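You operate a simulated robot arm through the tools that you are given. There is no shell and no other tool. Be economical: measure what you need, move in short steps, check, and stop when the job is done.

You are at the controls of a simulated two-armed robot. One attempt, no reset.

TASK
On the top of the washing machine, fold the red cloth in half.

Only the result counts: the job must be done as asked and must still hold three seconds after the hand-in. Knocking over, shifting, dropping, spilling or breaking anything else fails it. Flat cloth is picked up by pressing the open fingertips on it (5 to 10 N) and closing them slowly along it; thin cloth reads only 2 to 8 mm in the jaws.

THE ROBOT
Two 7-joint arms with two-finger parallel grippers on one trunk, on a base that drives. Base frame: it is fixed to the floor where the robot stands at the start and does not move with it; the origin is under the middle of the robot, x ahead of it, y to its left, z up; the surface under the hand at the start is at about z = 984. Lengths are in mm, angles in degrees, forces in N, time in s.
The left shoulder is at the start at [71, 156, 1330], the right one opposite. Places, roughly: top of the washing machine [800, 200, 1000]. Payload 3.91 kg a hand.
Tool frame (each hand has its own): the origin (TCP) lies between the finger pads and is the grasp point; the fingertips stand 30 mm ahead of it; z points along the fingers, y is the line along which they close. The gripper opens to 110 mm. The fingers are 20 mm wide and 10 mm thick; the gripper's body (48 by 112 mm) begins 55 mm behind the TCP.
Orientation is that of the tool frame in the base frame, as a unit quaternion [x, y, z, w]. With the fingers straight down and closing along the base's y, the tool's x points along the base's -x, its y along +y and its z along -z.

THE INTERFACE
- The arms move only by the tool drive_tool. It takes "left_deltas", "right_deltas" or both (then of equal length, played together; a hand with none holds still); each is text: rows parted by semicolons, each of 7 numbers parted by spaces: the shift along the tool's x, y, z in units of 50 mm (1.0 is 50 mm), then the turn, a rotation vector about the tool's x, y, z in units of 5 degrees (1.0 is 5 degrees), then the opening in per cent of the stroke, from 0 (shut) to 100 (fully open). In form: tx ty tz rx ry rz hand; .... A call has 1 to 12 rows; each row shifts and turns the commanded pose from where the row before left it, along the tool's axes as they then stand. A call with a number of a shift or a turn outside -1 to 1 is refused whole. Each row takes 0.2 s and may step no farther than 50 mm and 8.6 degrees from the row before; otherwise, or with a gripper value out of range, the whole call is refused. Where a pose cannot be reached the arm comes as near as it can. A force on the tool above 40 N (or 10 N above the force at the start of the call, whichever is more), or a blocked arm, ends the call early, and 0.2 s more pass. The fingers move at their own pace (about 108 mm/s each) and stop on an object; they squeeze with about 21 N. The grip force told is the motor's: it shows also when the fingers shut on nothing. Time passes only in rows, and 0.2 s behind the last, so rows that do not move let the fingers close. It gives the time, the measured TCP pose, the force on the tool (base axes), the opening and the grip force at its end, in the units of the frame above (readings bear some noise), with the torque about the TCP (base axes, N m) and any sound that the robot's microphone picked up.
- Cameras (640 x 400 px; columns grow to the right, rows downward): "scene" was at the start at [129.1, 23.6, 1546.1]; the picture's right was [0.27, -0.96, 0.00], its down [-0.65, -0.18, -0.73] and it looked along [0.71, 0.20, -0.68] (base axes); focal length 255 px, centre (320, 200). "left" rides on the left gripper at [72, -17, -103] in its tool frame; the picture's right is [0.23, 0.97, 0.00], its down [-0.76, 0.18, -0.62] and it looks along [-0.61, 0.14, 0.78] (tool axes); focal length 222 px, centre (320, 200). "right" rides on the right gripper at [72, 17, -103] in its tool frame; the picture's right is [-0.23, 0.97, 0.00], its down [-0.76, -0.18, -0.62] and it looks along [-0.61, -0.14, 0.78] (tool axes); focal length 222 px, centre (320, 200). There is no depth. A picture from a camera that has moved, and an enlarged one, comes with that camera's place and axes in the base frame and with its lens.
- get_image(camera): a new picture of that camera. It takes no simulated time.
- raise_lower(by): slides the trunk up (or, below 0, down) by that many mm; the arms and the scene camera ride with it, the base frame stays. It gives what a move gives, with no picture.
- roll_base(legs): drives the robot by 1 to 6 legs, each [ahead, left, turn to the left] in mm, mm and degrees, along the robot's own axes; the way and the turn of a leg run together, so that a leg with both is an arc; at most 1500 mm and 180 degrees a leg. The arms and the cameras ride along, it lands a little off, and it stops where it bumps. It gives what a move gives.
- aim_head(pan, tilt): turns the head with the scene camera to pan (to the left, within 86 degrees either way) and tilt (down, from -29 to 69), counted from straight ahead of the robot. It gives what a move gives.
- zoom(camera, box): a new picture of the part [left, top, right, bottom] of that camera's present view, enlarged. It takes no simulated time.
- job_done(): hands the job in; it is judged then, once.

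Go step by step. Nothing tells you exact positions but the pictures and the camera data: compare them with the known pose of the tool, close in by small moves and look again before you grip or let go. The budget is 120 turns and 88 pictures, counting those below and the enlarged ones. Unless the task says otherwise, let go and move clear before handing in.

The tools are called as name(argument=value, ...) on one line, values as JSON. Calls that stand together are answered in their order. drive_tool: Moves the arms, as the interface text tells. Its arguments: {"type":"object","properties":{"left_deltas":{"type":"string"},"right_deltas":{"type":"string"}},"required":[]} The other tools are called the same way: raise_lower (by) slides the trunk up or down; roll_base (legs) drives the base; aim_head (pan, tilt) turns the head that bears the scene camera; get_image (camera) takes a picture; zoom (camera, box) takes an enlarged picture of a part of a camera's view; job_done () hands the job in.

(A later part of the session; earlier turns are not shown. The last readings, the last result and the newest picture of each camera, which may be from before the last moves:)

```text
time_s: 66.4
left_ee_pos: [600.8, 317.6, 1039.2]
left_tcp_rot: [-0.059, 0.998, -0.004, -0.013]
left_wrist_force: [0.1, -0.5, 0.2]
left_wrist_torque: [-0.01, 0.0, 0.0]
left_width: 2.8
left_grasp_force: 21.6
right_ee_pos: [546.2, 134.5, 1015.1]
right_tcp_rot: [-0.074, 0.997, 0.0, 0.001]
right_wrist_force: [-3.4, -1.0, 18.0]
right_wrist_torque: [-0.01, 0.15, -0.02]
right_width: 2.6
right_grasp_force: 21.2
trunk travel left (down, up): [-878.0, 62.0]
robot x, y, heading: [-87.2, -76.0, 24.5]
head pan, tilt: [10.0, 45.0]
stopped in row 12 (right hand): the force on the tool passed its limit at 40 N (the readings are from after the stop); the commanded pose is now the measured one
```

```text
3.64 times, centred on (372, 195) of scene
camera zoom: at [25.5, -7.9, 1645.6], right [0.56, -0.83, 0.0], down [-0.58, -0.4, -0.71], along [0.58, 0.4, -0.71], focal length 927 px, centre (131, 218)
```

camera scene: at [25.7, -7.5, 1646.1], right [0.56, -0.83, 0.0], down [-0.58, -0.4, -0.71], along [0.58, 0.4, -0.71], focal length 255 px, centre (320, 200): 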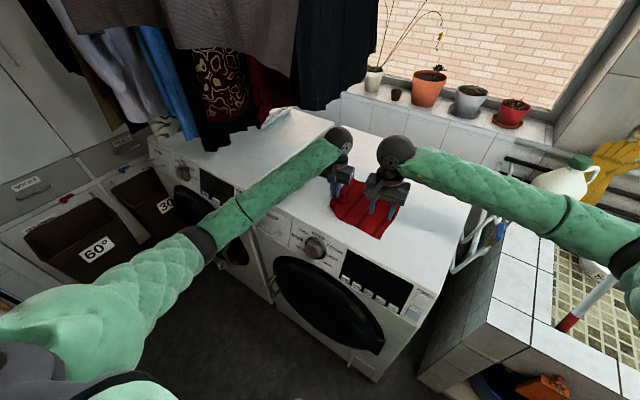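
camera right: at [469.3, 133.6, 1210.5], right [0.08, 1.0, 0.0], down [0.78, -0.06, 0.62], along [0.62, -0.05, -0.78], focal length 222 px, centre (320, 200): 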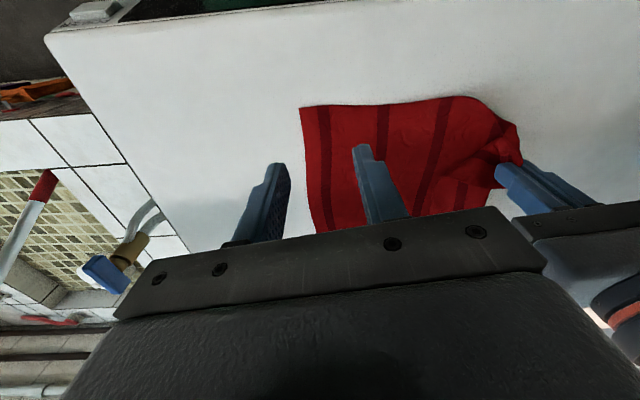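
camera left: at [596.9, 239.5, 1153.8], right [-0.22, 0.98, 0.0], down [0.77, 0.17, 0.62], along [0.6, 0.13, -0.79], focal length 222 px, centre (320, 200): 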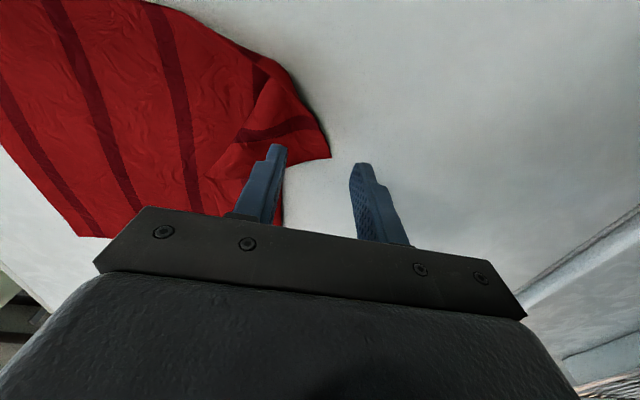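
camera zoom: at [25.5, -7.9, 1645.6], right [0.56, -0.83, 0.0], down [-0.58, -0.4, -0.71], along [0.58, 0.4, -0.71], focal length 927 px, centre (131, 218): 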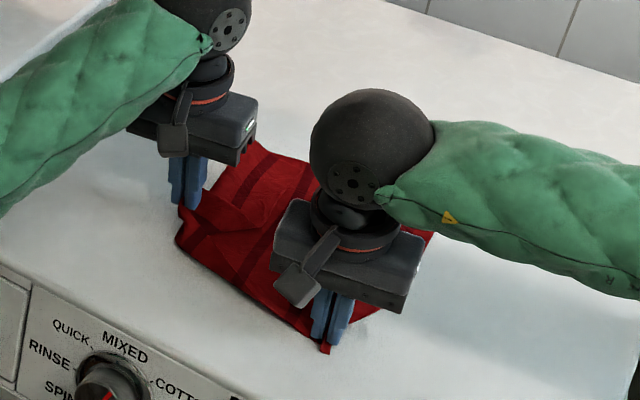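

Right corner gripped (2.6 mm). I'll lift it slightly and pull it right and ahead, watching the tension.

drive_tool(right_deltas="0 0 -0.2 0 0 0 0; 0 0 -0.3 0 0 0 0; -0.12 -0.2 0 0 0 0 0; -0.14 -0.27 0 0 0 0 0; -0.14 -0.27 0 0 0 0 0; -0.14 -0.27 0 0 0 0 0; -0.14 -0.27 0 0 0 0 0; -0.14 -0.27 0 0 0 0 0; -0.03 -0.1 0 0 0 0 0; 0 0 0 0 0 0 0")

zoom(camera="scene", box=[300, 140, 444, 250])

```text
time_s: 68.2
left_ee_pos: [601.2, 310.7, 1038.9]
left_tcp_rot: [-0.056, 0.998, -0.007, -0.013]
left_wrist_force: [0.6, -30.0, -1.7]
left_wrist_torque: [-0.56, -0.03, 0.3]
left_width: 3.5
left_grasp_force: 20.4
right_ee_pos: [597.5, 67.3, 1042.3]
right_tcp_rot: [-0.076, 0.997, 0.004, 0.001]
right_wrist_force: [0.2, 29.6, 1.4]
right_wrist_torque: [0.94, 0.0, -0.15]
right_width: 2.8
right_grasp_force: 20.7
trunk travel left (down, up): [-878.0, 62.0]
robot x, y, heading: [-81.9, -72.3, 24.5]
head pan, tilt: [10.0, 45.0]
stopped in row 9 (left hand): the force on the tool passed its limit at 41 N (the readings are from after the stop); the commanded pose is now the measured one
```

```text
3.64 times, centred on (372, 195) of scene
camera zoom: at [26.1, -8.1, 1646.1], right [0.56, -0.83, 0.0], down [-0.58, -0.4, -0.71], along [0.58, 0.4, -0.71], focal length 927 px, centre (131, 218)
```

zoom: 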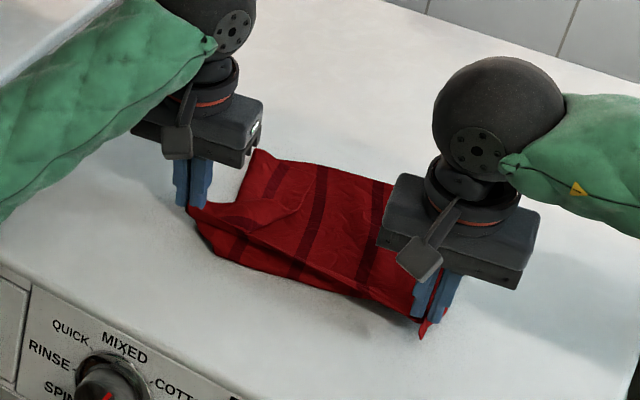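

The near edge is taut between the hands. I'll ease the tension a little, then lift both hands together so the rest hangs and unrolls.

drive_tool(left_deltas="0 0 0 0 0 0 0; 0 0 -0.2 0 0 0 0; 0 0 -0.3 0 0 0 0; 0 0 -0.3 0 0 0 0; 0 0 -0.3 0 0 0 0; 0 0 -0.3 0 0 0 0; 0 0 -0.3 0 0 0 0; 0 0 -0.2 0 0 0 0; 0 0 0 0 0 0 0", right_deltas="0 0.1 0 0 0 0 0; 0 0 -0.2 0 0 0 0; 0 0 -0.3 0 0 0 0; 0 0 -0.3 0 0 0 0; 0 0 -0.3 0 0 0 0; 0 0 -0.3 0 0 0 0; 0 0 -0.3 0 0 0 0; 0 0 -0.2 0 0 0 0; 0 0 0 0 0 0 0")

zoom(camera="scene", box=[300, 120, 460, 240])

```text
time_s: 70.4
left_ee_pos: [590.6, 304.2, 1107.3]
left_tcp_rot: [-0.051, 0.998, -0.006, -0.034]
left_wrist_force: [-0.7, -13.5, -2.5]
left_wrist_torque: [-0.13, -0.04, 0.14]
left_width: 3.3
left_grasp_force: 21.0
right_ee_pos: [594.7, 71.0, 1139.1]
right_tcp_rot: [-0.075, 0.997, 0.002, 0.0]
right_wrist_force: [0.3, 13.0, -0.7]
right_wrist_torque: [0.47, 0.0, -0.11]
right_width: 2.5
right_grasp_force: 21.3
trunk travel left (down, up): [-878.0, 62.0]
robot x, y, heading: [-87.4, -74.1, 24.5]
head pan, tilt: [10.0, 45.0]
stopped in row 9 (left hand): the arm was blocked; the commanded pose is now the measured one
```

```text
3.33 times, centred on (380, 180) of scene
camera zoom: at [25.9, -8.8, 1650.8], right [0.56, -0.83, 0.0], down [-0.58, -0.4, -0.71], along [0.58, 0.4, -0.71], focal length 849 px, centre (120, 267)
```

zoom: 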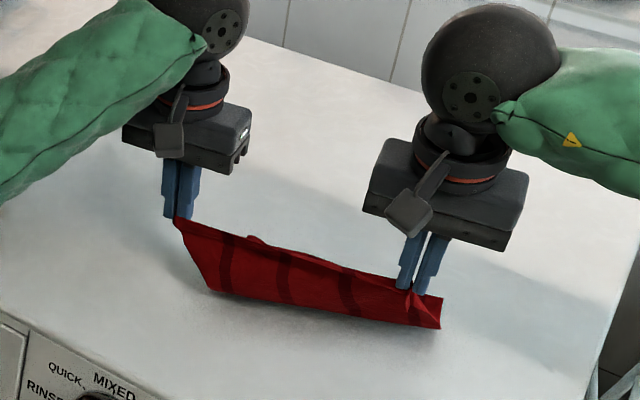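

The left hand is at its height limit under the laundry, and the cloth hangs like a tent from the line between the hands. I'll lower both straight down so it spreads, then let go.

drive_tool(left_deltas="0 0 0.1 0 0 0 0; 0 0 0.2 0 0 0 0; 0 0 0.25 0 0 0 0; 0 0 0.25 0 0 0 0; 0 0 0.25 0 0 0 0; 0 0 0.25 0 0 0 0; 0 0 0.25 0 0 0 0; 0 0 0.05 0 0 0 0; 0 0 0 0 0 0 0", right_deltas="0 0 0.2 0 0 0 0; 0 0 0.3 0 0 0 0; 0 0 0.35 0 0 0 0; 0 0 0.35 0 0 0 0; 0 0 0.35 0 0 0 0; 0 0 0.35 0 0 0 0; 0 0 0.3 0 0 0 0; 0 0 0.05 0 0 0 0; 0 0 0 0 0 0 0")

zoom(camera="scene", box=[300, 120, 460, 240])

```text
time_s: 72.4
left_ee_pos: [584.9, 305.5, 1025.6]
left_tcp_rot: [-0.052, 0.998, -0.005, -0.033]
left_wrist_force: [0.7, -14.5, -1.7]
left_wrist_torque: [-0.26, 0.0, 0.12]
left_width: 3.1
left_grasp_force: 21.1
right_ee_pos: [594.3, 69.8, 1021.6]
right_tcp_rot: [-0.075, 0.997, 0.001, 0.002]
right_wrist_force: [-1.1, 14.8, 6.3]
right_wrist_torque: [0.46, 0.03, -0.09]
right_width: 2.2
right_grasp_force: 21.5
trunk travel left (down, up): [-878.0, 62.0]
robot x, y, heading: [-86.1, -74.7, 24.6]
head pan, tilt: [10.0, 45.0]
```

```text
3.33 times, centred on (380, 180) of scene
camera zoom: at [24.8, -7.8, 1646.2], right [0.56, -0.83, 0.0], down [-0.58, -0.4, -0.71], along [0.58, 0.4, -0.71], focal length 849 px, centre (120, 267)
```

zoom: 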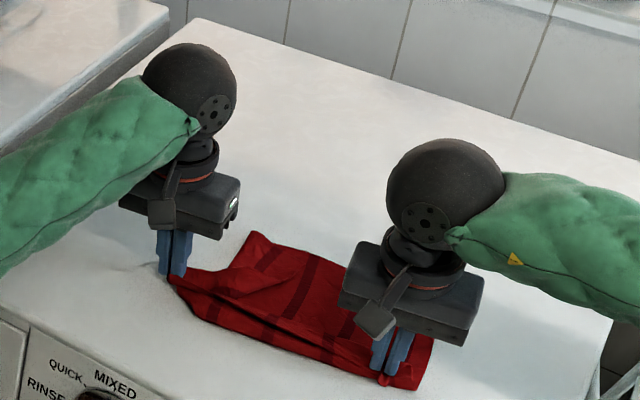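

The cloth spread towards near. I'll let go with both hands and lift clear to inspect.

drive_tool(left_deltas="0 0 0 0 0 0 10; 0 0 0 0 0 0 25; 0 0 0 0 0 0 40; 0 0 -0.2 0 0 0 40; 0 0 -0.3 0 0 0 40; 0 0 -0.3 0 0 0 40; 0 0 -0.2 0 0 0 40; 0 0 0 0 0 0 40; 0 0 0 0 0 0 40; 0 0 0 0 0 0 40", right_deltas="0 0 0 0 0 0 10; 0 0 0 0 0 0 25; 0 0 0 0 0 0 40; 0 0 -0.2 0 0 0 40; 0 0 -0.4 0 0 0 40; 0 -0.3 -0.4 0 0 0 40; 0 -0.5 -0.4 0 0 0 40; 0 -0.6 -0.2 0 0 0 40; 0 -0.5 0 0 0 0 40; 0 -0.3 0 0 0 0 40")

zoom(camera="scene", box=[300, 120, 460, 240])

```text
time_s: 74.6
left_ee_pos: [589.5, 307.2, 1076.3]
left_tcp_rot: [-0.053, 0.998, -0.005, -0.033]
left_wrist_force: [0.1, -0.2, 0.5]
left_wrist_torque: [-0.02, 0.03, 0.01]
left_width: 44.0
left_grasp_force: 0.1
right_ee_pos: [611.2, -39.1, 1103.4]
right_tcp_rot: [-0.075, 0.997, 0.001, 0.001]
right_wrist_force: [-0.8, 0.6, 1.2]
right_wrist_torque: [-0.03, 0.01, -0.03]
right_width: 43.8
right_grasp_force: 0.0
trunk travel left (down, up): [-878.0, 62.0]
robot x, y, heading: [-86.2, -76.2, 24.2]
head pan, tilt: [10.0, 45.0]
```

```text
3.33 times, centred on (380, 180) of scene
camera zoom: at [24.8, -8.4, 1646.2], right [0.56, -0.83, 0.0], down [-0.58, -0.4, -0.71], along [0.58, 0.4, -0.71], focal length 849 px, centre (120, 267)
```

zoom: 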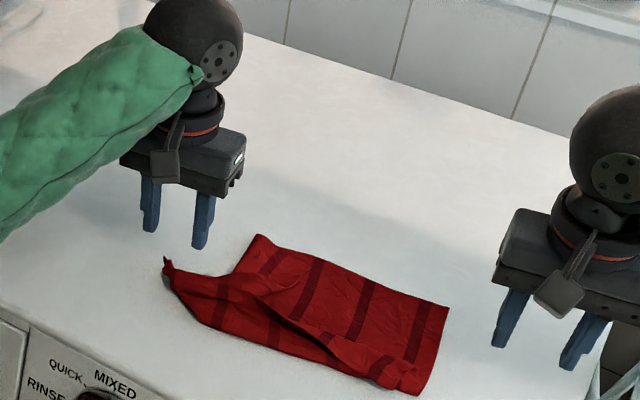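

The cloth now has a pleat across it: near edge runs (581, 36)–(600, 328), far-right corner at (705, 46). I'll take the left tip with the left hand and the far-right corner with the right hand and stretch along the diagonal.

drive_tool(left_deltas="-0.09 0.1 0 0 0 0 40; -0.09 0.1 0 0 0 0 40; 0 0 0.2 0 0 0 40; 0 0 0.3 0 0 0 40; 0 0 0.3 0 0 0 40; 0 0 0.2 0 0 0 40; 0 0 0.1 0 0 0 40; 0 0 0.08 0 0 0 40; 0 0 0 0 0 0 40; 0 0 0 0 0 0 40; 0 0 0 0 0 0 40; 0 0 0 0 0 0 40", right_deltas="-0.2 0.2 0 0 0 0 40; -0.37 0.37 0 0 0 0 40; -0.37 0.37 0 0 0 0 40; -0.37 0.37 0 0 0 0 40; -0.37 0.37 0.1 0 0 0 40; -0.19 0.2 0.3 0 0 0 40; 0 0 0.4 0 0 0 40; 0 0 0.4 0 0 0 40; 0 0 0.3 0 0 0 40; 0 0 0.15 0 0 0 40; 0 0 0.1 0 0 0 40; 0 0 0 0 0 0 40")

zoom(camera="scene", box=[300, 120, 460, 240])

```text
time_s: 77.2
left_ee_pos: [593.0, 315.8, 1015.9]
left_tcp_rot: [-0.052, 0.998, -0.005, -0.033]
left_wrist_force: [-0.8, -0.3, 0.9]
left_wrist_torque: [0.01, -0.01, -0.03]
left_width: 44.0
left_grasp_force: 0.0
right_ee_pos: [690.4, 67.9, 1015.8]
right_tcp_rot: [-0.074, 0.997, 0.001, 0.0]
right_wrist_force: [0.3, 0.5, 1.2]
right_wrist_torque: [0.01, -0.01, -0.02]
right_width: 43.8
right_grasp_force: 0.0
trunk travel left (down, up): [-878.0, 62.0]
robot x, y, heading: [-90.1, -75.1, 24.4]
head pan, tilt: [10.0, 45.0]
```

```text
3.33 times, centred on (380, 180) of scene
camera zoom: at [25.0, -8.0, 1646.1], right [0.56, -0.83, 0.0], down [-0.58, -0.4, -0.71], along [0.58, 0.4, -0.71], focal length 849 px, centre (120, 267)
```

zoom: 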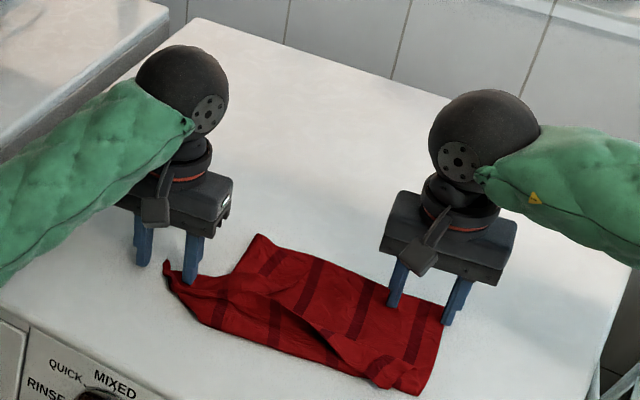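

Both hands are straddling their spots. Pressing slightly and closing slowly.

drive_tool(left_deltas="0 0 0.03 0 0 0 38; 0 0 0.01 0 0 0 34; 0 0 0 0 0 0 30; 0 0 0 0 0 0 26; 0 0 0 0 0 0 22; 0 0 0 0 0 0 18; 0 0 0 0 0 0 14; 0 0 0 0 0 0 10; 0 0 0 0 0 0 6; 0 0 0 0 0 0 2; 0 0 0 0 0 0 0; 0 0 -0.05 0 0 0 0", right_deltas="0 0 0.04 0 0 0 38; 0 0 0.02 0 0 0 34; 0 0 0 0 0 0 30; 0 0 0 0 0 0 26; 0 0 0 0 0 0 22; 0 0 0 0 0 0 18; 0 0 0 0 0 0 14; 0 0 0 0 0 0 10; 0 0 0 0 0 0 6; 0 0 0 0 0 0 2; 0 0 0 0 0 0 0; 0 0 -0.05 0 0 0 0")

```text
time_s: 79.4
left_ee_pos: [593.0, 315.9, 1016.4]
left_tcp_rot: [-0.052, 0.998, -0.005, -0.032]
left_wrist_force: [-1.0, 0.3, 9.9]
left_wrist_torque: [-0.03, -0.06, 0.04]
left_width: 4.0
left_grasp_force: 1.3
right_ee_pos: [689.7, 68.7, 1014.9]
right_tcp_rot: [-0.075, 0.997, 0.002, 0.002]
right_wrist_force: [-3.8, 0.1, 15.6]
right_wrist_torque: [-0.05, 0.11, -0.01]
right_width: 6.2
right_grasp_force: 21.7
trunk travel left (down, up): [-878.0, 62.0]
robot x, y, heading: [-87.0, -74.2, 24.2]
head pan, tilt: [10.0, 45.0]
stopped in row 10 (right hand): the force on the tool passed its limit at 40 N (the readings are from after the stop); the commanded pose is now the measured one
```

Right holds 6 mm of cloth. I'll shut the left, lift both slightly, then stretch the right hand away along the diagonal.

drive_tool(left_deltas="0 0 0 0 0 0 0; 0 0 0 0 0 0 0; 0 0 -0.2 0 0 0 0; 0 0 -0.2 0 0 0 0; 0 0 0 0 0 0 0; 0 0 0 0 0 0 0; 0 0 0 0 0 0 0; 0 0 0 0 0 0 0; 0 0 0 0 0 0 0; 0 0 0 0 0 0 0", right_deltas="0 0 0 0 0 0 0; 0 0 0 0 0 0 0; 0 0 -0.2 0 0 0 0; 0 0 -0.2 0 0 0 0; -0.3 -0.13 0 0 0 0 0; -0.4 -0.16 0 0 0 0 0; -0.4 -0.16 0 0 0 0 0; -0.4 -0.16 0 0 0 0 0; -0.3 -0.12 0 0 0 0 0; -0.1 -0.04 0 0 0 0 0")

zoom(camera="scene", box=[300, 110, 460, 230])

```text
time_s: 81.6
left_ee_pos: [596.4, 317.3, 1034.1]
left_tcp_rot: [-0.053, 0.998, -0.005, -0.033]
left_wrist_force: [2.8, -3.7, 0.2]
left_wrist_torque: [-0.09, -0.09, 0.06]
left_width: 2.8
left_grasp_force: 21.7
right_ee_pos: [790.4, 45.5, 1033.3]
right_tcp_rot: [-0.074, 0.997, 0.001, 0.001]
right_wrist_force: [-2.2, 3.2, -0.9]
right_wrist_torque: [0.08, 0.08, -0.02]
right_width: 6.2
right_grasp_force: 21.1
trunk travel left (down, up): [-878.0, 62.0]
robot x, y, heading: [-83.9, -74.0, 24.4]
head pan, tilt: [10.0, 45.0]
```

```text
3.33 times, centred on (380, 170) of scene
camera zoom: at [25.0, -7.9, 1646.1], right [0.56, -0.83, 0.0], down [-0.58, -0.4, -0.71], along [0.58, 0.4, -0.71], focal length 849 px, centre (120, 300)
```

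zoom: 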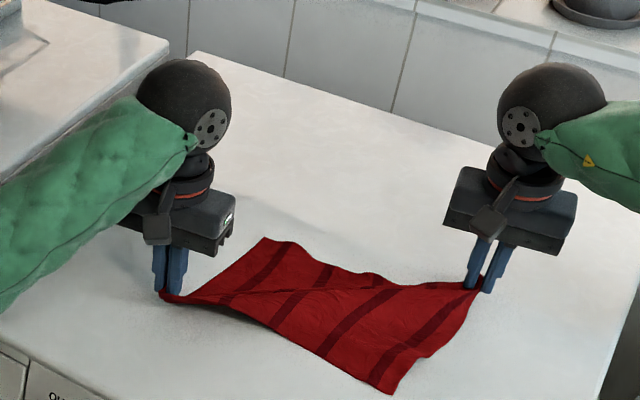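

That stretched nicely, with little force yet. I'll pull a touch further, then lay down and release both.

drive_tool(left_deltas="0 0 0 0 0 0 0; 0 0 0 0 0 0 0; 0 0 0 0 0 0 0; 0 0 0.15 0 0 0 0; 0 0 0.15 0 0 0 0; 0 0 0 0 0 0 10; 0 0 0 0 0 0 25; 0 0 0 0 0 0 40; 0 0 -0.3 0 0 0 40; 0 0 -0.4 0 0 0 40; 0 0 -0.3 0 0 0 40; 0 0 0 0 0 0 40", right_deltas="-0.05 -0.1 0 0 0 0 0; -0.05 -0.1 0 0 0 0 0; -0.03 -0.05 0 0 0 0 0; 0 0 0.15 0 0 0 0; 0 0 0.15 0 0 0 0; 0 0 0 0 0 0 10; 0 0 0 0 0 0 25; 0 0 0 0 0 0 40; 0 0 -0.3 0 0 0 40; 0.1 -0.4 -0.4 0 0 0 40; 0.3 -0.6 -0.4 0 0 0 40; 0.3 -0.6 -0.2 0 0 0 40")

zoom(camera="scene", box=[300, 110, 460, 230])

```text
time_s: 84.2
left_ee_pos: [597.3, 317.5, 1071.1]
left_tcp_rot: [-0.054, 0.998, -0.004, -0.033]
left_wrist_force: [-0.9, 0.2, 0.5]
left_wrist_torque: [0.0, 0.0, 0.02]
left_width: 43.9
left_grasp_force: 0.0
right_ee_pos: [774.7, -53.5, 1083.3]
right_tcp_rot: [-0.075, 0.997, 0.002, 0.001]
right_wrist_force: [-0.3, -1.1, 0.2]
right_wrist_torque: [0.0, 0.0, -0.01]
right_width: 44.1
right_grasp_force: 0.0
trunk travel left (down, up): [-878.0, 62.0]
robot x, y, heading: [-84.5, -76.5, 24.3]
head pan, tilt: [10.0, 45.0]
```

```text
3.33 times, centred on (380, 170) of scene
camera zoom: at [24.3, -9.5, 1646.2], right [0.57, -0.82, 0.0], down [-0.58, -0.4, -0.71], along [0.58, 0.4, -0.71], focal length 849 px, centre (120, 300)
```

zoom: 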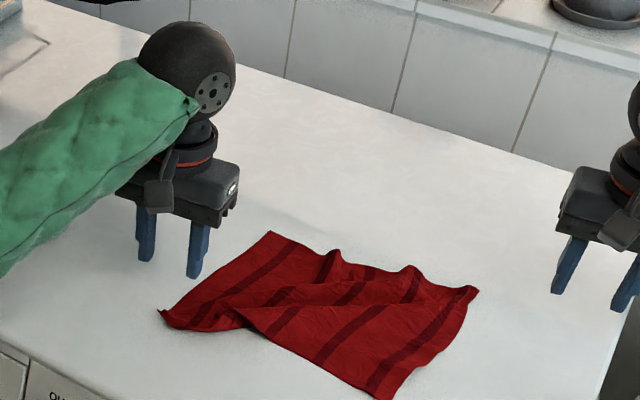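

Now the cloth is nearly unrolled: corners at about (568, 313), (756, 282), (802, 46) and (597, 71), with ripples taking ~55 mm of its width. I'll pin the near-left corner with the left fingertips and grip the near-right corner to pull the near edge straight.

drive_tool(left_deltas="0.14 -0.2 0 0 0 0 20; 0.14 -0.2 0 0 0 0 0; 0 0 0.1 0 0 0 0; 0 0 0.2 0 0 0 0; 0 0 0.3 0 0 0 0; 0 0 0.3 0 0 0 0; 0 0 0.15 0 0 0 0; 0 0 0.08 0 0 0 0; 0 0 0.04 0 0 0 0; 0 0 0 0 0 0 0; 0 0 0 0 0 0 0; 0 0 0 0 0 0 0", right_deltas="0.2 0.2 0 0 0 0 40; 0.4 0.45 0 0 0 0 40; 0.4 0.5 0 0 0 0 40; 0.4 0.5 0 0 0 0 40; 0.4 0.5 0 0 0 0 40; 0.4 0.5 0 0 0 0 40; 0.4 0.45 0.1 0 0 0 40; 0.2 0.22 0.3 0 0 0 40; 0 0 0.4 0 0 0 40; 0 0 0.3 0 0 0 40; 0 0 0.2 0 0 0 40; 0 0 0.06 0 0 0 40")

get_image(camera="right")

```text
time_s: 86.7
left_ee_pos: [583.5, 294.6, 1016.4]
left_tcp_rot: [-0.052, 0.998, -0.005, -0.03]
left_wrist_force: [-2.8, -1.1, 18.7]
left_wrist_torque: [0.03, 0.0, -0.02]
left_width: 0.0
left_grasp_force: 21.2
right_ee_pos: [611.2, 92.2, 1016.5]
right_tcp_rot: [-0.074, 0.997, 0.001, 0.001]
right_wrist_force: [-0.3, -0.5, -0.4]
right_wrist_torque: [-0.02, -0.02, -0.02]
right_width: 43.9
right_grasp_force: 0.1
trunk travel left (down, up): [-878.0, 62.0]
robot x, y, heading: [-85.8, -77.3, 24.3]
head pan, tilt: [10.0, 45.0]
stopped in row 12 (left hand): the force on the tool passed its limit at 41 N (the readings are from after the stop); the commanded pose is now the measured one
```

```text
22 pictures are left
camera right: at [538.0, 98.0, 1119.4], right [0.08, 1.0, 0.0], down [0.78, -0.06, 0.62], along [0.62, -0.05, -0.78], focal length 222 px, centre (320, 200)
```

right: 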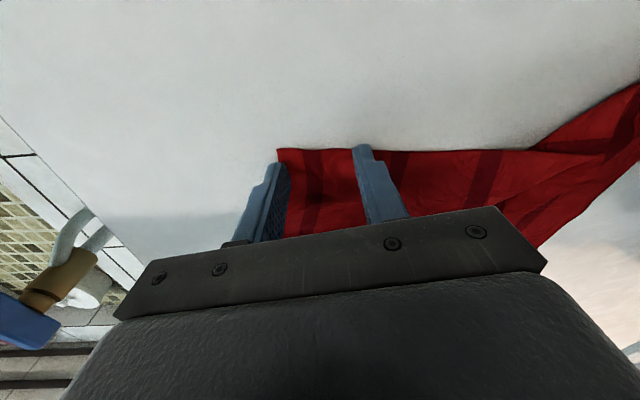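

The near-right corner lies between the right fingers. Closing the right hand slowly.

drive_tool(right_deltas="0 0 0.05 0 0 0 38; 0 0 0 0 0 0 33; 0 0 0 0 0 0 28; 0 0 0 0 0 0 23; 0 0 0 0 0 0 18; 0 0 0 0 0 0 13; 0 0 -0.02 0 0 0 8; 0 0 -0.02 0 0 0 4; 0 0 -0.02 0 0 0 0; 0 0 0 0 0 0 0; 0 0 0 0 0 0 0")

```text
time_s: 89.1
left_ee_pos: [580.8, 294.3, 1016.2]
left_tcp_rot: [-0.053, 0.998, -0.005, -0.031]
left_wrist_force: [5.7, 4.1, 34.1]
left_wrist_torque: [0.22, -0.45, 0.01]
left_width: 0.1
left_grasp_force: 20.8
right_ee_pos: [610.6, 92.3, 1018.3]
right_tcp_rot: [-0.075, 0.997, 0.001, 0.002]
right_wrist_force: [0.6, 0.4, 0.3]
right_wrist_torque: [0.03, -0.02, -0.03]
right_width: 2.5
right_grasp_force: 21.0
trunk travel left (down, up): [-878.0, 62.0]
robot x, y, heading: [-86.2, -76.1, 24.5]
head pan, tilt: [10.0, 45.0]
```

Gripped at 2.5 mm. Pulling the near edge straight to the right.

drive_tool(right_deltas="0 0 -0.15 0 0 0 0; 0.05 -0.15 0 0 0 0 0; 0.06 -0.2 0 0 0 0 0; 0.06 -0.2 0 0 0 0 0; 0.06 -0.2 0 0 0 0 0; 0.05 -0.15 0 0 0 0 0; 0.03 -0.1 0 0 0 0 0; 0 0 0 0 0 0 0")

zoom(camera="scene", box=[300, 110, 460, 230])

```text
time_s: 90.9
left_ee_pos: [580.7, 293.6, 1015.0]
left_tcp_rot: [-0.052, 0.998, -0.005, -0.03]
left_wrist_force: [4.0, -11.9, 36.0]
left_wrist_torque: [-0.31, -0.35, -0.1]
left_width: 0.0
left_grasp_force: 21.4
right_ee_pos: [601.3, 39.7, 1027.3]
right_tcp_rot: [-0.075, 0.997, 0.002, 0.001]
right_wrist_force: [-1.3, 14.8, -1.7]
right_wrist_torque: [0.52, 0.06, 0.16]
right_width: 2.9
right_grasp_force: 21.2
trunk travel left (down, up): [-878.0, 62.0]
robot x, y, heading: [-88.2, -74.3, 24.5]
head pan, tilt: [10.0, 45.0]
```

```text
3.33 times, centred on (380, 170) of scene
camera zoom: at [22.4, -9.1, 1646.4], right [0.56, -0.83, 0.0], down [-0.58, -0.4, -0.71], along [0.58, 0.4, -0.71], focal length 849 px, centre (120, 300)
```

zoom: 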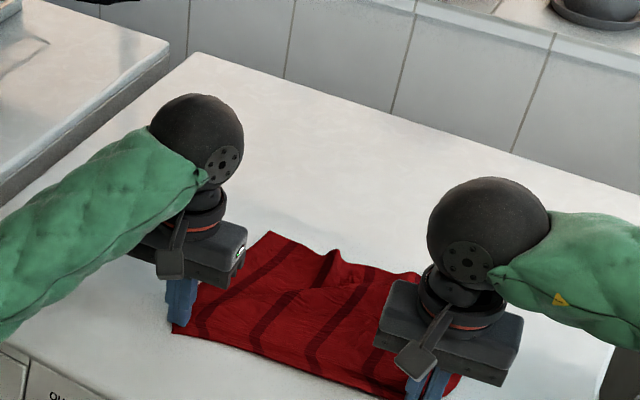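

The near edge is straight. I'll release the right hand, lift both, and check the rest of the cloth.

drive_tool(left_deltas="0 0 0 0 0 0 0; 0 0 0 0 0 0 0; 0 0 0 0 0 0 0; 0 0 0 0 0 0 0; 0 0 -0.2 0 0 0 0; 0 0 -0.3 0 0 0 0; 0 0 -0.3 0 0 0 0; 0 0 0 0 0 0 0; 0 0 0 0 0 0 0; 0 0 0 0 0 0 0", right_deltas="0 0 0.15 0 0 0 0; 0 0 0.02 0 0 0 10; 0 0 0 0 0 0 25; 0 0 0 0 0 0 40; 0 0 -0.3 0 0 0 40; 0 0 -0.4 0 0 0 40; -0.2 -0.2 -0.5 0 0 0 40; -0.4 -0.4 -0.2 0 0 0 40; -0.5 -0.4 0 0 0 0 40; -0.5 -0.3 0 0 0 0 40")

zoom(camera="scene", box=[300, 110, 460, 230])

```text
time_s: 93.1
left_ee_pos: [585.9, 296.6, 1053.3]
left_tcp_rot: [-0.052, 0.998, -0.005, -0.032]
left_wrist_force: [0.7, 0.1, 0.8]
left_wrist_torque: [-0.04, -0.04, -0.01]
left_width: 0.1
left_grasp_force: 21.1
right_ee_pos: [693.6, -12.7, 1085.9]
right_tcp_rot: [-0.076, 0.997, 0.002, 0.0]
right_wrist_force: [-1.2, 1.0, -0.6]
right_wrist_torque: [0.02, -0.01, 0.0]
right_width: 43.8
right_grasp_force: 0.1
trunk travel left (down, up): [-878.0, 62.0]
robot x, y, heading: [-83.4, -80.1, 24.5]
head pan, tilt: [10.0, 45.0]
```

```text
3.33 times, centred on (380, 170) of scene
camera zoom: at [25.9, -7.9, 1646.0], right [0.56, -0.83, 0.0], down [-0.58, -0.4, -0.71], along [0.58, 0.4, -0.71], focal length 849 px, centre (120, 300)
```

zoom: 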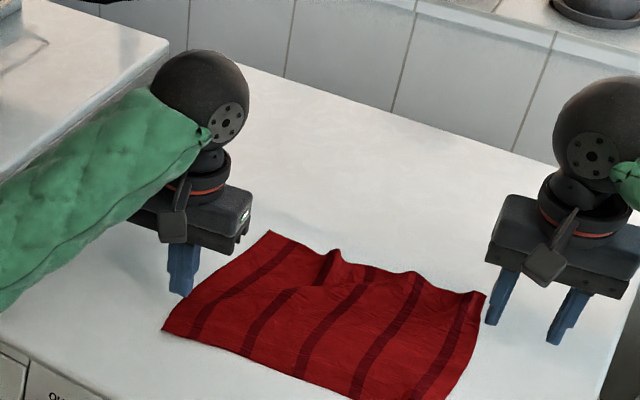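

The cloth is now flat but for ripples at the far edge; far corners at about (757, 283) and (800, 36). I'll bring both hands over the far corners: gripping and spreading them will smooth the ripples, and then that edge can be folded over to the near edge.

drive_tool(left_deltas="-0.15 -0.05 -0.2 0 0 0 10; -0.3 -0.097 -0.05 0 0 0 40; -0.3 -0.097 0 0 0 0 40; -0.3 -0.097 0 0 0 0 40; -0.3 -0.097 0 0 0 0 40; -0.3 -0.097 0 0 0 0 40; -0.3 -0.097 0 0 0 0 40; -0.3 -0.097 0 0 0 0 40; -0.3 -0.097 0 0 0 0 40; -0.3 -0.097 0 0 0 0 40; -0.15 -0.05 0 0 0 0 40; 0 0 0 0 0 0 40", right_deltas="-0.1 0 0 0 0 0 40; -0.21 0.12 0 0 0 0 40; -0.21 0.12 0 0 0 0 40; -0.21 0.12 0 0 0 0 40; -0.21 0.12 0 0 0 0 40; -0.21 0.12 0 0 0 0 40; -0.21 0.12 0 0 0 0 40; -0.21 0.12 0 0 0 0 40; -0.21 0.12 0 0 0 0 40; -0.21 0.12 0 0 0 0 40; -0.04 0.06 0 0 0 0 40; 0 0 0 0 0 0 40")

get_image(camera="left")

zoom(camera="scene", box=[300, 110, 460, 230])

```text
time_s: 95.7
left_ee_pos: [739.2, 262.8, 1056.6]
left_tcp_rot: [-0.052, 0.998, -0.006, -0.031]
left_wrist_force: [-0.4, 0.3, -0.1]
left_wrist_torque: [-0.03, -0.02, -0.01]
left_width: 43.9
left_grasp_force: 0.1
right_ee_pos: [783.1, 58.9, 1085.6]
right_tcp_rot: [-0.074, 0.997, 0.0, 0.001]
right_wrist_force: [-0.1, -0.4, -0.7]
right_wrist_torque: [0.03, 0.02, 0.01]
right_width: 44.2
right_grasp_force: 0.1
trunk travel left (down, up): [-878.0, 62.0]
robot x, y, heading: [-89.8, -77.7, 24.2]
head pan, tilt: [10.0, 45.0]
```

```text
19 pictures are left
camera left: at [676.0, 240.7, 1164.6], right [-0.33, 0.94, 0.01], down [0.78, 0.26, 0.57], along [0.54, 0.19, -0.82], focal length 222 px, centre (320, 200)
```

left: 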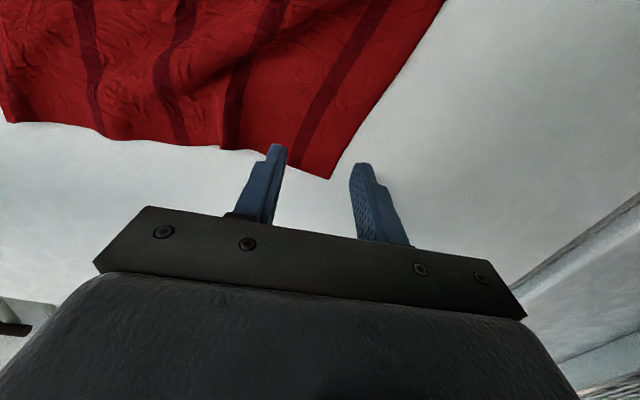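

```text
3.33 times, centred on (380, 170) of scene
camera zoom: at [25.0, -7.9, 1646.1], right [0.56, -0.83, 0.0], down [-0.58, -0.4, -0.71], along [0.58, 0.4, -0.71], focal length 849 px, centre (120, 300)
```

zoom: 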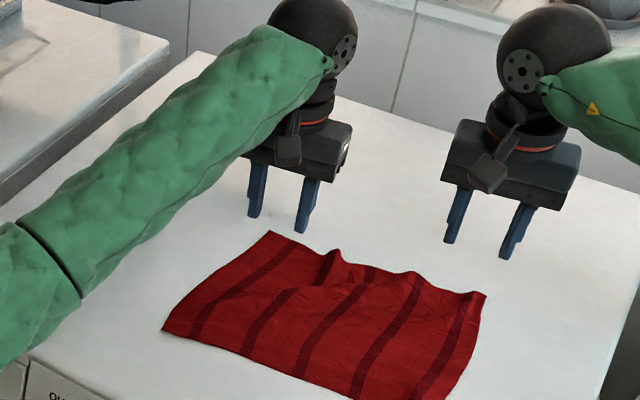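

Both hands are over their corners (far-left corner at about (767, 282)). Going down to touch.

drive_tool(left_deltas="-0.17 -0.08 0 0 0 0 40; 0 0 0.1 0 0 0 40; 0 0 0.2 0 0 0 40; 0 0 0.2 0 0 0 40; 0 0 0.15 0 0 0 40; 0 0 0.1 0 0 0 40; 0 0 0.05 0 0 0 40; 0 0 0.02 0 0 0 40; 0 0 0 0 0 0 40", right_deltas="-0.04 0.04 0.1 0 0 0 40; 0 0 0.25 0 0 0 40; 0 0 0.3 0 0 0 40; 0 0 0.3 0 0 0 40; 0 0 0.2 0 0 0 40; 0 0 0.15 0 0 0 40; 0 0 0.08 0 0 0 40; 0 0 0.04 0 0 0 40; 0 0 0 0 0 0 40")

zoom(camera="scene", box=[300, 110, 460, 230])

```text
time_s: 97.7
left_ee_pos: [746.1, 257.8, 1015.3]
left_tcp_rot: [-0.053, 0.998, -0.004, -0.031]
left_wrist_force: [0.2, -0.5, 6.1]
left_wrist_torque: [0.06, -0.08, 0.02]
left_width: 44.1
left_grasp_force: 0.0
right_ee_pos: [785.1, 62.2, 1017.1]
right_tcp_rot: [-0.075, 0.997, 0.001, 0.0]
right_wrist_force: [-0.3, -0.3, -0.7]
right_wrist_torque: [0.01, -0.03, 0.02]
right_width: 44.2
right_grasp_force: 0.1
trunk travel left (down, up): [-878.0, 62.0]
robot x, y, heading: [-88.2, -78.1, 24.3]
head pan, tilt: [10.0, 45.0]
```

```text
3.33 times, centred on (380, 170) of scene
camera zoom: at [24.8, -8.2, 1646.2], right [0.56, -0.83, 0.0], down [-0.58, -0.4, -0.71], along [0.58, 0.4, -0.71], focal length 849 px, centre (120, 300)
```

zoom: 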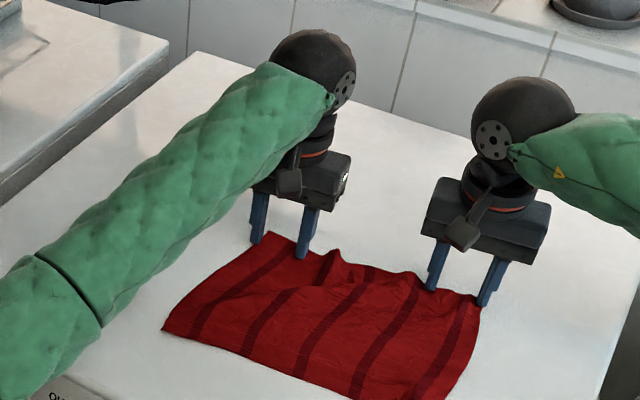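

Both hands are well placed. Pressing the right a little more and closing both slowly.

drive_tool(left_deltas="0 0 0.01 0 0 0 38; 0 0 0 0 0 0 34; 0 0 0 0 0 0 30; 0 0 0 0 0 0 26; 0 0 0 0 0 0 22; 0 0 -0.01 0 0 0 18; 0 0 -0.01 0 0 0 14; 0 0 -0.01 0 0 0 10; 0 0 -0.01 0 0 0 6; 0 0 0 0 0 0 2; 0 0 0 0 0 0 0; 0 0 0 0 0 0 0", right_deltas="0 0 0.05 0 0 0 38; 0 0 0.01 0 0 0 34; 0 0 0 0 0 0 30; 0 0 0 0 0 0 26; 0 0 0 0 0 0 22; 0 0 -0.01 0 0 0 18; 0 0 -0.01 0 0 0 14; 0 0 -0.01 0 0 0 10; 0 0 -0.01 0 0 0 6; 0 0 0 0 0 0 2; 0 0 0 0 0 0 0; 0 0 0 0 0 0 0")

```text
time_s: 100.3
left_ee_pos: [744.2, 257.9, 1018.9]
left_tcp_rot: [-0.052, 0.998, -0.005, -0.03]
left_wrist_force: [1.3, -4.9, 3.4]
left_wrist_torque: [-0.21, 0.02, -0.02]
left_width: 2.5
left_grasp_force: 20.9
right_ee_pos: [783.6, 62.0, 1015.7]
right_tcp_rot: [-0.075, 0.997, 0.001, 0.001]
right_wrist_force: [-3.3, 3.6, 16.6]
right_wrist_torque: [0.07, 0.13, -0.03]
right_width: 3.6
right_grasp_force: 21.0
trunk travel left (down, up): [-878.0, 62.0]
robot x, y, heading: [-86.3, -76.8, 24.3]
head pan, tilt: [10.0, 45.0]
```

Both far corners are held. Lifting slightly and spreading them until the far edge is straight.

drive_tool(left_deltas="0 0 -0.2 0 0 0 0; 0 0 -0.2 0 0 0 0; 0 0.1 0 0 0 0 0; 0 0.1 0 0 0 0 0; 0 0 0 0 0 0 0; 0 0 0 0 0 0 0; 0 0 0 0 0 0 0; 0 0 0 0 0 0 0", right_deltas="0 0 -0.2 0 0 0 0; 0 0 -0.2 0 0 0 0; 0.05 -0.2 0 0 0 0 0; 0.05 -0.2 0 0 0 0 0; 0.05 -0.2 0 0 0 0 0; 0.05 -0.15 0 0 0 0 0; 0.02 -0.05 0 0 0 0 0; 0 0 0 0 0 0 0")

get_image(camera="scene")

```text
time_s: 102.1
left_ee_pos: [746.2, 268.1, 1038.2]
left_tcp_rot: [-0.053, 0.998, -0.005, -0.032]
left_wrist_force: [-0.3, -0.6, 0.0]
left_wrist_torque: [0.02, 0.0, 0.0]
left_width: 0.0
left_grasp_force: 21.0
right_ee_pos: [781.8, 19.8, 1034.5]
right_tcp_rot: [-0.074, 0.997, 0.0, 0.001]
right_wrist_force: [0.8, -0.8, 0.4]
right_wrist_torque: [-0.01, 0.01, 0.01]
right_width: 2.5
right_grasp_force: 20.7
trunk travel left (down, up): [-878.0, 62.0]
robot x, y, heading: [-89.4, -74.2, 24.1]
head pan, tilt: [10.0, 45.0]
```

```text
16 pictures are left
camera scene: at [25.2, -8.0, 1646.1], right [0.56, -0.83, 0.0], down [-0.58, -0.4, -0.71], along [0.58, 0.4, -0.71], focal length 255 px, centre (320, 200)
```

scene: 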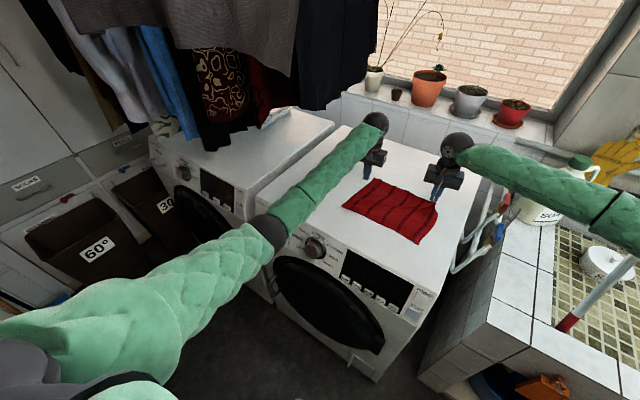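

The left slipped off, while the right still holds; the cloth looks flat now. A closer look.

zoom(camera="scene", box=[328, 150, 456, 250])

```text
4.00 times, centred on (392, 200) of scene
camera zoom: at [25.2, -8.0, 1646.1], right [0.56, -0.83, 0.0], down [-0.58, -0.4, -0.71], along [0.58, 0.4, -0.71], focal length 1019 px, centre (32, 200)
```

zoom: 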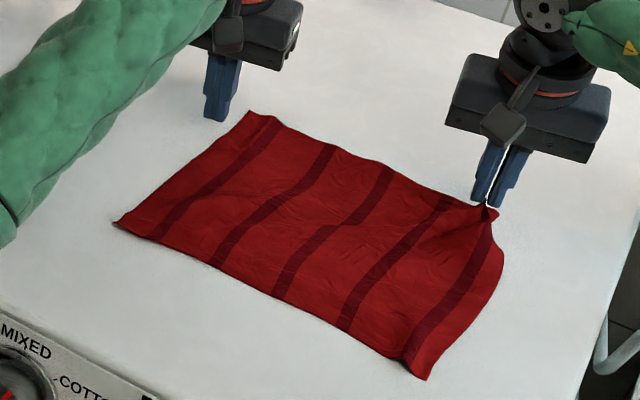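

The cloth is now flat: near corners ~(582, 286), (573, −3); far corners ~(790, 254) and (770, 6), the right hand holding the latter. I'll re-grip the far-left corner with the left hand, a little farther inside.

drive_tool(left_deltas="0 0 -0.25 0 0 0 10; -0.12 -0.2 0 0 0 0 40; -0.12 -0.25 0 0 0 0 40; -0.12 -0.25 0 0 0 0 40; -0.1 -0.15 0 0 0 0 40; 0 0 0.2 0 0 0 40; 0 0 0.25 0 0 0 40; 0 0 0.15 0 0 0 40; 0 0 0.06 0 0 0 40; 0 0 0.04 0 0 0 40; 0 0 0 0 0 0 40")

zoom(camera="scene", box=[328, 140, 456, 240])

```text
time_s: 104.5
left_ee_pos: [772.0, 229.6, 1015.3]
left_tcp_rot: [-0.053, 0.998, -0.005, -0.031]
left_wrist_force: [3.7, 0.5, 19.7]
left_wrist_torque: [0.28, -0.28, -0.07]
left_width: 44.4
left_grasp_force: 0.2
right_ee_pos: [780.2, 19.9, 1036.1]
right_tcp_rot: [-0.075, 0.997, 0.001, 0.001]
right_wrist_force: [0.4, 0.0, -0.3]
right_wrist_torque: [-0.02, 0.02, 0.0]
right_width: 2.5
right_grasp_force: 20.9
trunk travel left (down, up): [-878.0, 62.0]
robot x, y, heading: [-87.0, -76.7, 24.4]
head pan, tilt: [10.0, 45.0]
```

```text
4.00 times, centred on (392, 190) of scene
camera zoom: at [23.7, -8.6, 1646.5], right [0.56, -0.83, 0.0], down [-0.58, -0.4, -0.71], along [0.58, 0.4, -0.71], focal length 1019 px, centre (32, 240)
```

zoom: 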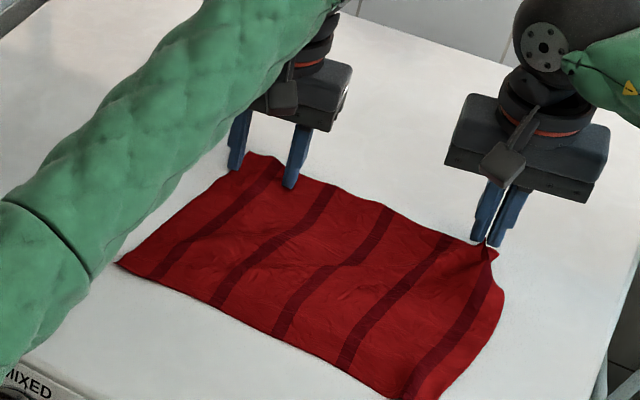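

Pressing at 20 N with the outer finger just at the edge; I'll shift it 8 mm inwards, then close slowly.

drive_tool(left_deltas="0 0 -0.12 0 0 0 40; 0 -0.16 0 0 0 0 40; 0 0 0.1 0 0 0 40; 0 0 0 0 0 0 35; 0 0 0 0 0 0 30; 0 0 0 0 0 0 25; 0 0 0 0 0 0 20; 0 0 0 0 0 0 15; 0 0 0 0 0 0 10; 0 0 0 0 0 0 5; 0 0 0 0 0 0 0; 0 0 0 0 0 0 0")

drive_tool(left_deltas="0 0 0 0 0 0 0; 0 0 -0.2 0 0 0 0; 0 0 -0.2 0 0 0 0; 0 0 0 0 0 0 0")

zoom(camera="scene", box=[328, 140, 456, 240])

```text
time_s: 107.1
left_ee_pos: [773.4, 221.6, 1014.9]
left_tcp_rot: [-0.053, 0.998, -0.005, -0.031]
left_wrist_force: [1.2, -1.2, 18.3]
left_wrist_torque: [-0.04, -0.19, 0.02]
left_width: 2.5
left_grasp_force: 20.6
right_ee_pos: [780.3, 20.8, 1034.9]
right_tcp_rot: [-0.075, 0.997, 0.001, 0.001]
right_wrist_force: [-0.1, 2.6, -0.5]
right_wrist_torque: [0.05, -0.02, -0.04]
right_width: 2.7
right_grasp_force: 21.3
trunk travel left (down, up): [-878.0, 62.0]
robot x, y, heading: [-83.7, -75.9, 24.2]
head pan, tilt: [10.0, 45.0]
```

```text
time_s: 108.1
left_ee_pos: [774.0, 223.4, 1034.5]
left_tcp_rot: [-0.052, 0.998, -0.006, -0.033]
left_wrist_force: [-0.9, -1.8, 0.3]
left_wrist_torque: [-0.06, 0.01, -0.02]
left_width: 2.5
left_grasp_force: 20.8
right_ee_pos: [782.3, 20.1, 1034.4]
right_tcp_rot: [-0.074, 0.997, 0.001, 0.0]
right_wrist_force: [0.8, 1.7, 0.6]
right_wrist_torque: [0.0, 0.0, 0.0]
right_width: 2.6
right_grasp_force: 21.7
trunk travel left (down, up): [-878.0, 62.0]
robot x, y, heading: [-88.1, -76.9, 24.7]
head pan, tilt: [10.0, 45.0]
```

```text
4.00 times, centred on (392, 190) of scene
camera zoom: at [25.8, -7.8, 1646.0], right [0.56, -0.83, 0.0], down [-0.58, -0.4, -0.71], along [0.58, 0.4, -0.71], focal length 1019 px, centre (32, 240)
```

zoom: 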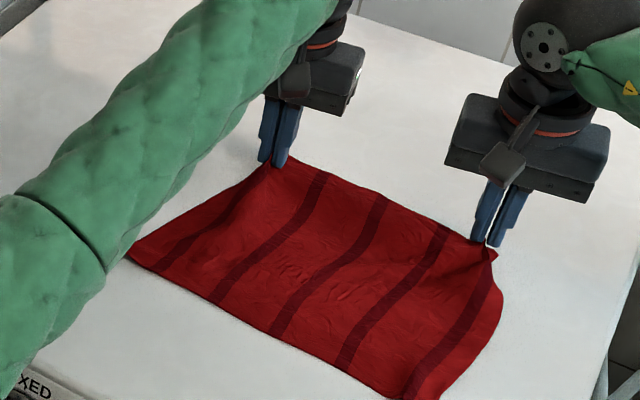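

Both far corners are firmly held with slight tension. Now I start the fold: both hands up and back over the cloth together.

drive_tool(left_deltas="0.05 0.01 -0.3 0 0 0 0; 0.15 0.03 -0.3 0 0 0 0; 0.2 0.04 -0.25 0 0 0 0; 0.25 0.05 -0.15 0 0 0 0; 0.3 0.055 -0.1 0 0 0 0; 0.3 0.055 0 0 0 0 0; 0.35 0.065 0 0 0 0 0; 0 0 0 0 0 0 0", right_deltas="0.06 0.01 -0.3 0 0 0 0; 0.18 0.04 -0.3 0 0 0 0; 0.24 0.05 -0.25 0 0 0 0; 0.29 0.06 -0.15 0 0 0 0; 0.35 0.075 -0.1 0 0 0 0; 0.35 0.075 0 0 0 0 0; 0.4 0.085 0 0 0 0 0; 0 0 0 0 0 0 0")

zoom(camera="scene", box=[318, 140, 462, 250])

```text
time_s: 109.9
left_ee_pos: [696.3, 228.8, 1094.1]
left_tcp_rot: [-0.052, 0.998, -0.005, -0.033]
left_wrist_force: [-0.5, -5.8, 0.4]
left_wrist_torque: [-0.21, 0.0, -0.02]
left_width: 2.3
left_grasp_force: 20.9
right_ee_pos: [685.8, 24.4, 1089.4]
right_tcp_rot: [-0.074, 0.997, 0.002, 0.0]
right_wrist_force: [0.5, 6.3, 0.0]
right_wrist_torque: [0.18, 0.0, -0.09]
right_width: 2.5
right_grasp_force: 21.0
trunk travel left (down, up): [-878.0, 62.0]
robot x, y, heading: [-87.6, -78.7, 24.4]
head pan, tilt: [10.0, 45.0]
```

```text
3.64 times, centred on (390, 195) of scene
camera zoom: at [26.1, -8.6, 1646.0], right [0.56, -0.83, 0.0], down [-0.58, -0.4, -0.71], along [0.58, 0.4, -0.71], focal length 927 px, centre (66, 218)
```

zoom: 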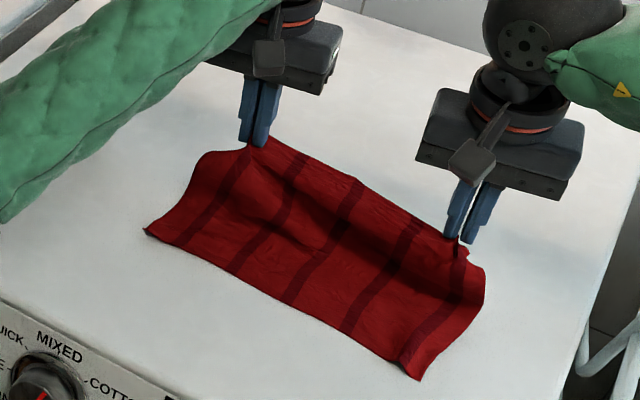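

The fold is forming well. Carrying the edge on and down onto the near edge.

drive_tool(left_deltas="0.35 0.08 0 0 0 0 0; 0.35 0.08 0.1 0 0 0 0; 0.3 0.07 0.2 0 0 0 0; 0.25 0.06 0.25 0 0 0 0; 0.22 0.05 0.3 0 0 0 0; 0.16 0.04 0.3 0 0 0 0; 0.12 0.02 0.2 0 0 0 0; 0 0 0.08 0 0 0 0; 0 0 0 0 0 0 0", right_deltas="0.39 0.1 0 0 0 0 0; 0.39 0.1 0.1 0 0 0 0; 0.34 0.08 0.2 0 0 0 0; 0.28 0.07 0.25 0 0 0 0; 0.24 0.06 0.3 0 0 0 0; 0.18 0.05 0.25 0 0 0 0; 0.13 0.03 0.18 0 0 0 0; 0 0 0.06 0 0 0 0; 0 0 0 0 0 0 0")

zoom(camera="scene", box=[318, 140, 462, 250])

```text
time_s: 111.9
left_ee_pos: [603.5, 239.1, 1027.8]
left_tcp_rot: [-0.052, 0.998, -0.005, -0.031]
left_wrist_force: [-0.9, -5.2, 0.3]
left_wrist_torque: [-0.15, 0.04, -0.04]
left_width: 2.3
left_grasp_force: 20.8
right_ee_pos: [585.3, 36.3, 1021.7]
right_tcp_rot: [-0.075, 0.997, 0.0, 0.001]
right_wrist_force: [0.9, 5.5, 1.2]
right_wrist_torque: [0.2, -0.04, -0.04]
right_width: 2.6
right_grasp_force: 21.1
trunk travel left (down, up): [-878.0, 62.0]
robot x, y, heading: [-86.6, -74.3, 24.2]
head pan, tilt: [10.0, 45.0]
```

```text
3.64 times, centred on (390, 195) of scene
camera zoom: at [24.7, -7.8, 1646.2], right [0.56, -0.83, 0.0], down [-0.58, -0.4, -0.71], along [0.58, 0.4, -0.71], focal length 927 px, centre (66, 218)
```

zoom: 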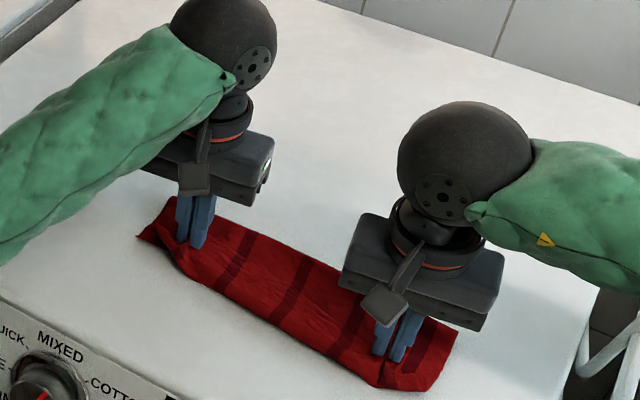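

The far edge now lies on the near edge. I'll set it down, open slowly with a light press so the bunched cloth spreads, and lift off.

drive_tool(left_deltas="0 0 0.1 0 0 0 0; 0 0 0.08 0 0 0 0; 0 0 0.02 0 0 0 6; 0 0 0 0 0 0 14; 0 0 0 0 0 0 22; 0 0 0 0 0 0 30; 0 0 0 0 0 0 40; 0 0 -0.2 0 0 0 40; 0 0 -0.4 0 0 0 40; 0 0 -0.4 0 0 0 40; 0 0 0 0 0 0 40", right_deltas="0 0 0.03 0 0 0 0; 0 0 0.03 0 0 0 0; 0 0 0.02 0 0 0 6; 0 0 0 0 0 0 14; 0 0 0 0 0 0 22; 0 0 0 0 0 0 30; 0 0 0 0 0 0 40; 0 0 -0.2 0 0 0 40; 0 0 -0.5 0 0 0 40; 0 -0.4 -0.6 0 0 0 40; 0 -0.8 -0.2 0 0 0 40")

zoom(camera="scene", box=[318, 140, 462, 250])

```text
time_s: 114.3
left_ee_pos: [604.0, 238.4, 1069.0]
left_tcp_rot: [-0.053, 0.998, -0.004, -0.031]
left_wrist_force: [0.6, 0.2, 1.3]
left_wrist_torque: [0.03, 0.0, -0.03]
left_width: 44.2
left_grasp_force: 0.1
right_ee_pos: [593.8, -25.6, 1095.6]
right_tcp_rot: [-0.075, 0.997, 0.002, 0.001]
right_wrist_force: [0.0, -0.2, 0.3]
right_wrist_torque: [0.04, -0.03, 0.01]
right_width: 43.8
right_grasp_force: 0.0
trunk travel left (down, up): [-878.0, 62.0]
robot x, y, heading: [-87.6, -74.8, 24.3]
head pan, tilt: [10.0, 45.0]
```

```text
3.64 times, centred on (390, 195) of scene
camera zoom: at [24.3, -10.8, 1646.3], right [0.57, -0.82, 0.0], down [-0.58, -0.4, -0.71], along [0.58, 0.4, -0.71], focal length 927 px, centre (66, 218)
```

zoom: 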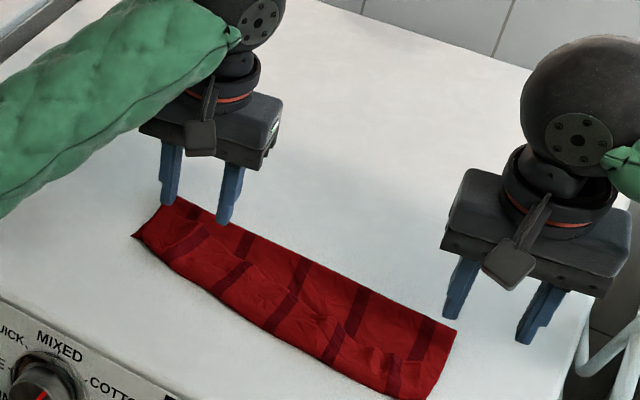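

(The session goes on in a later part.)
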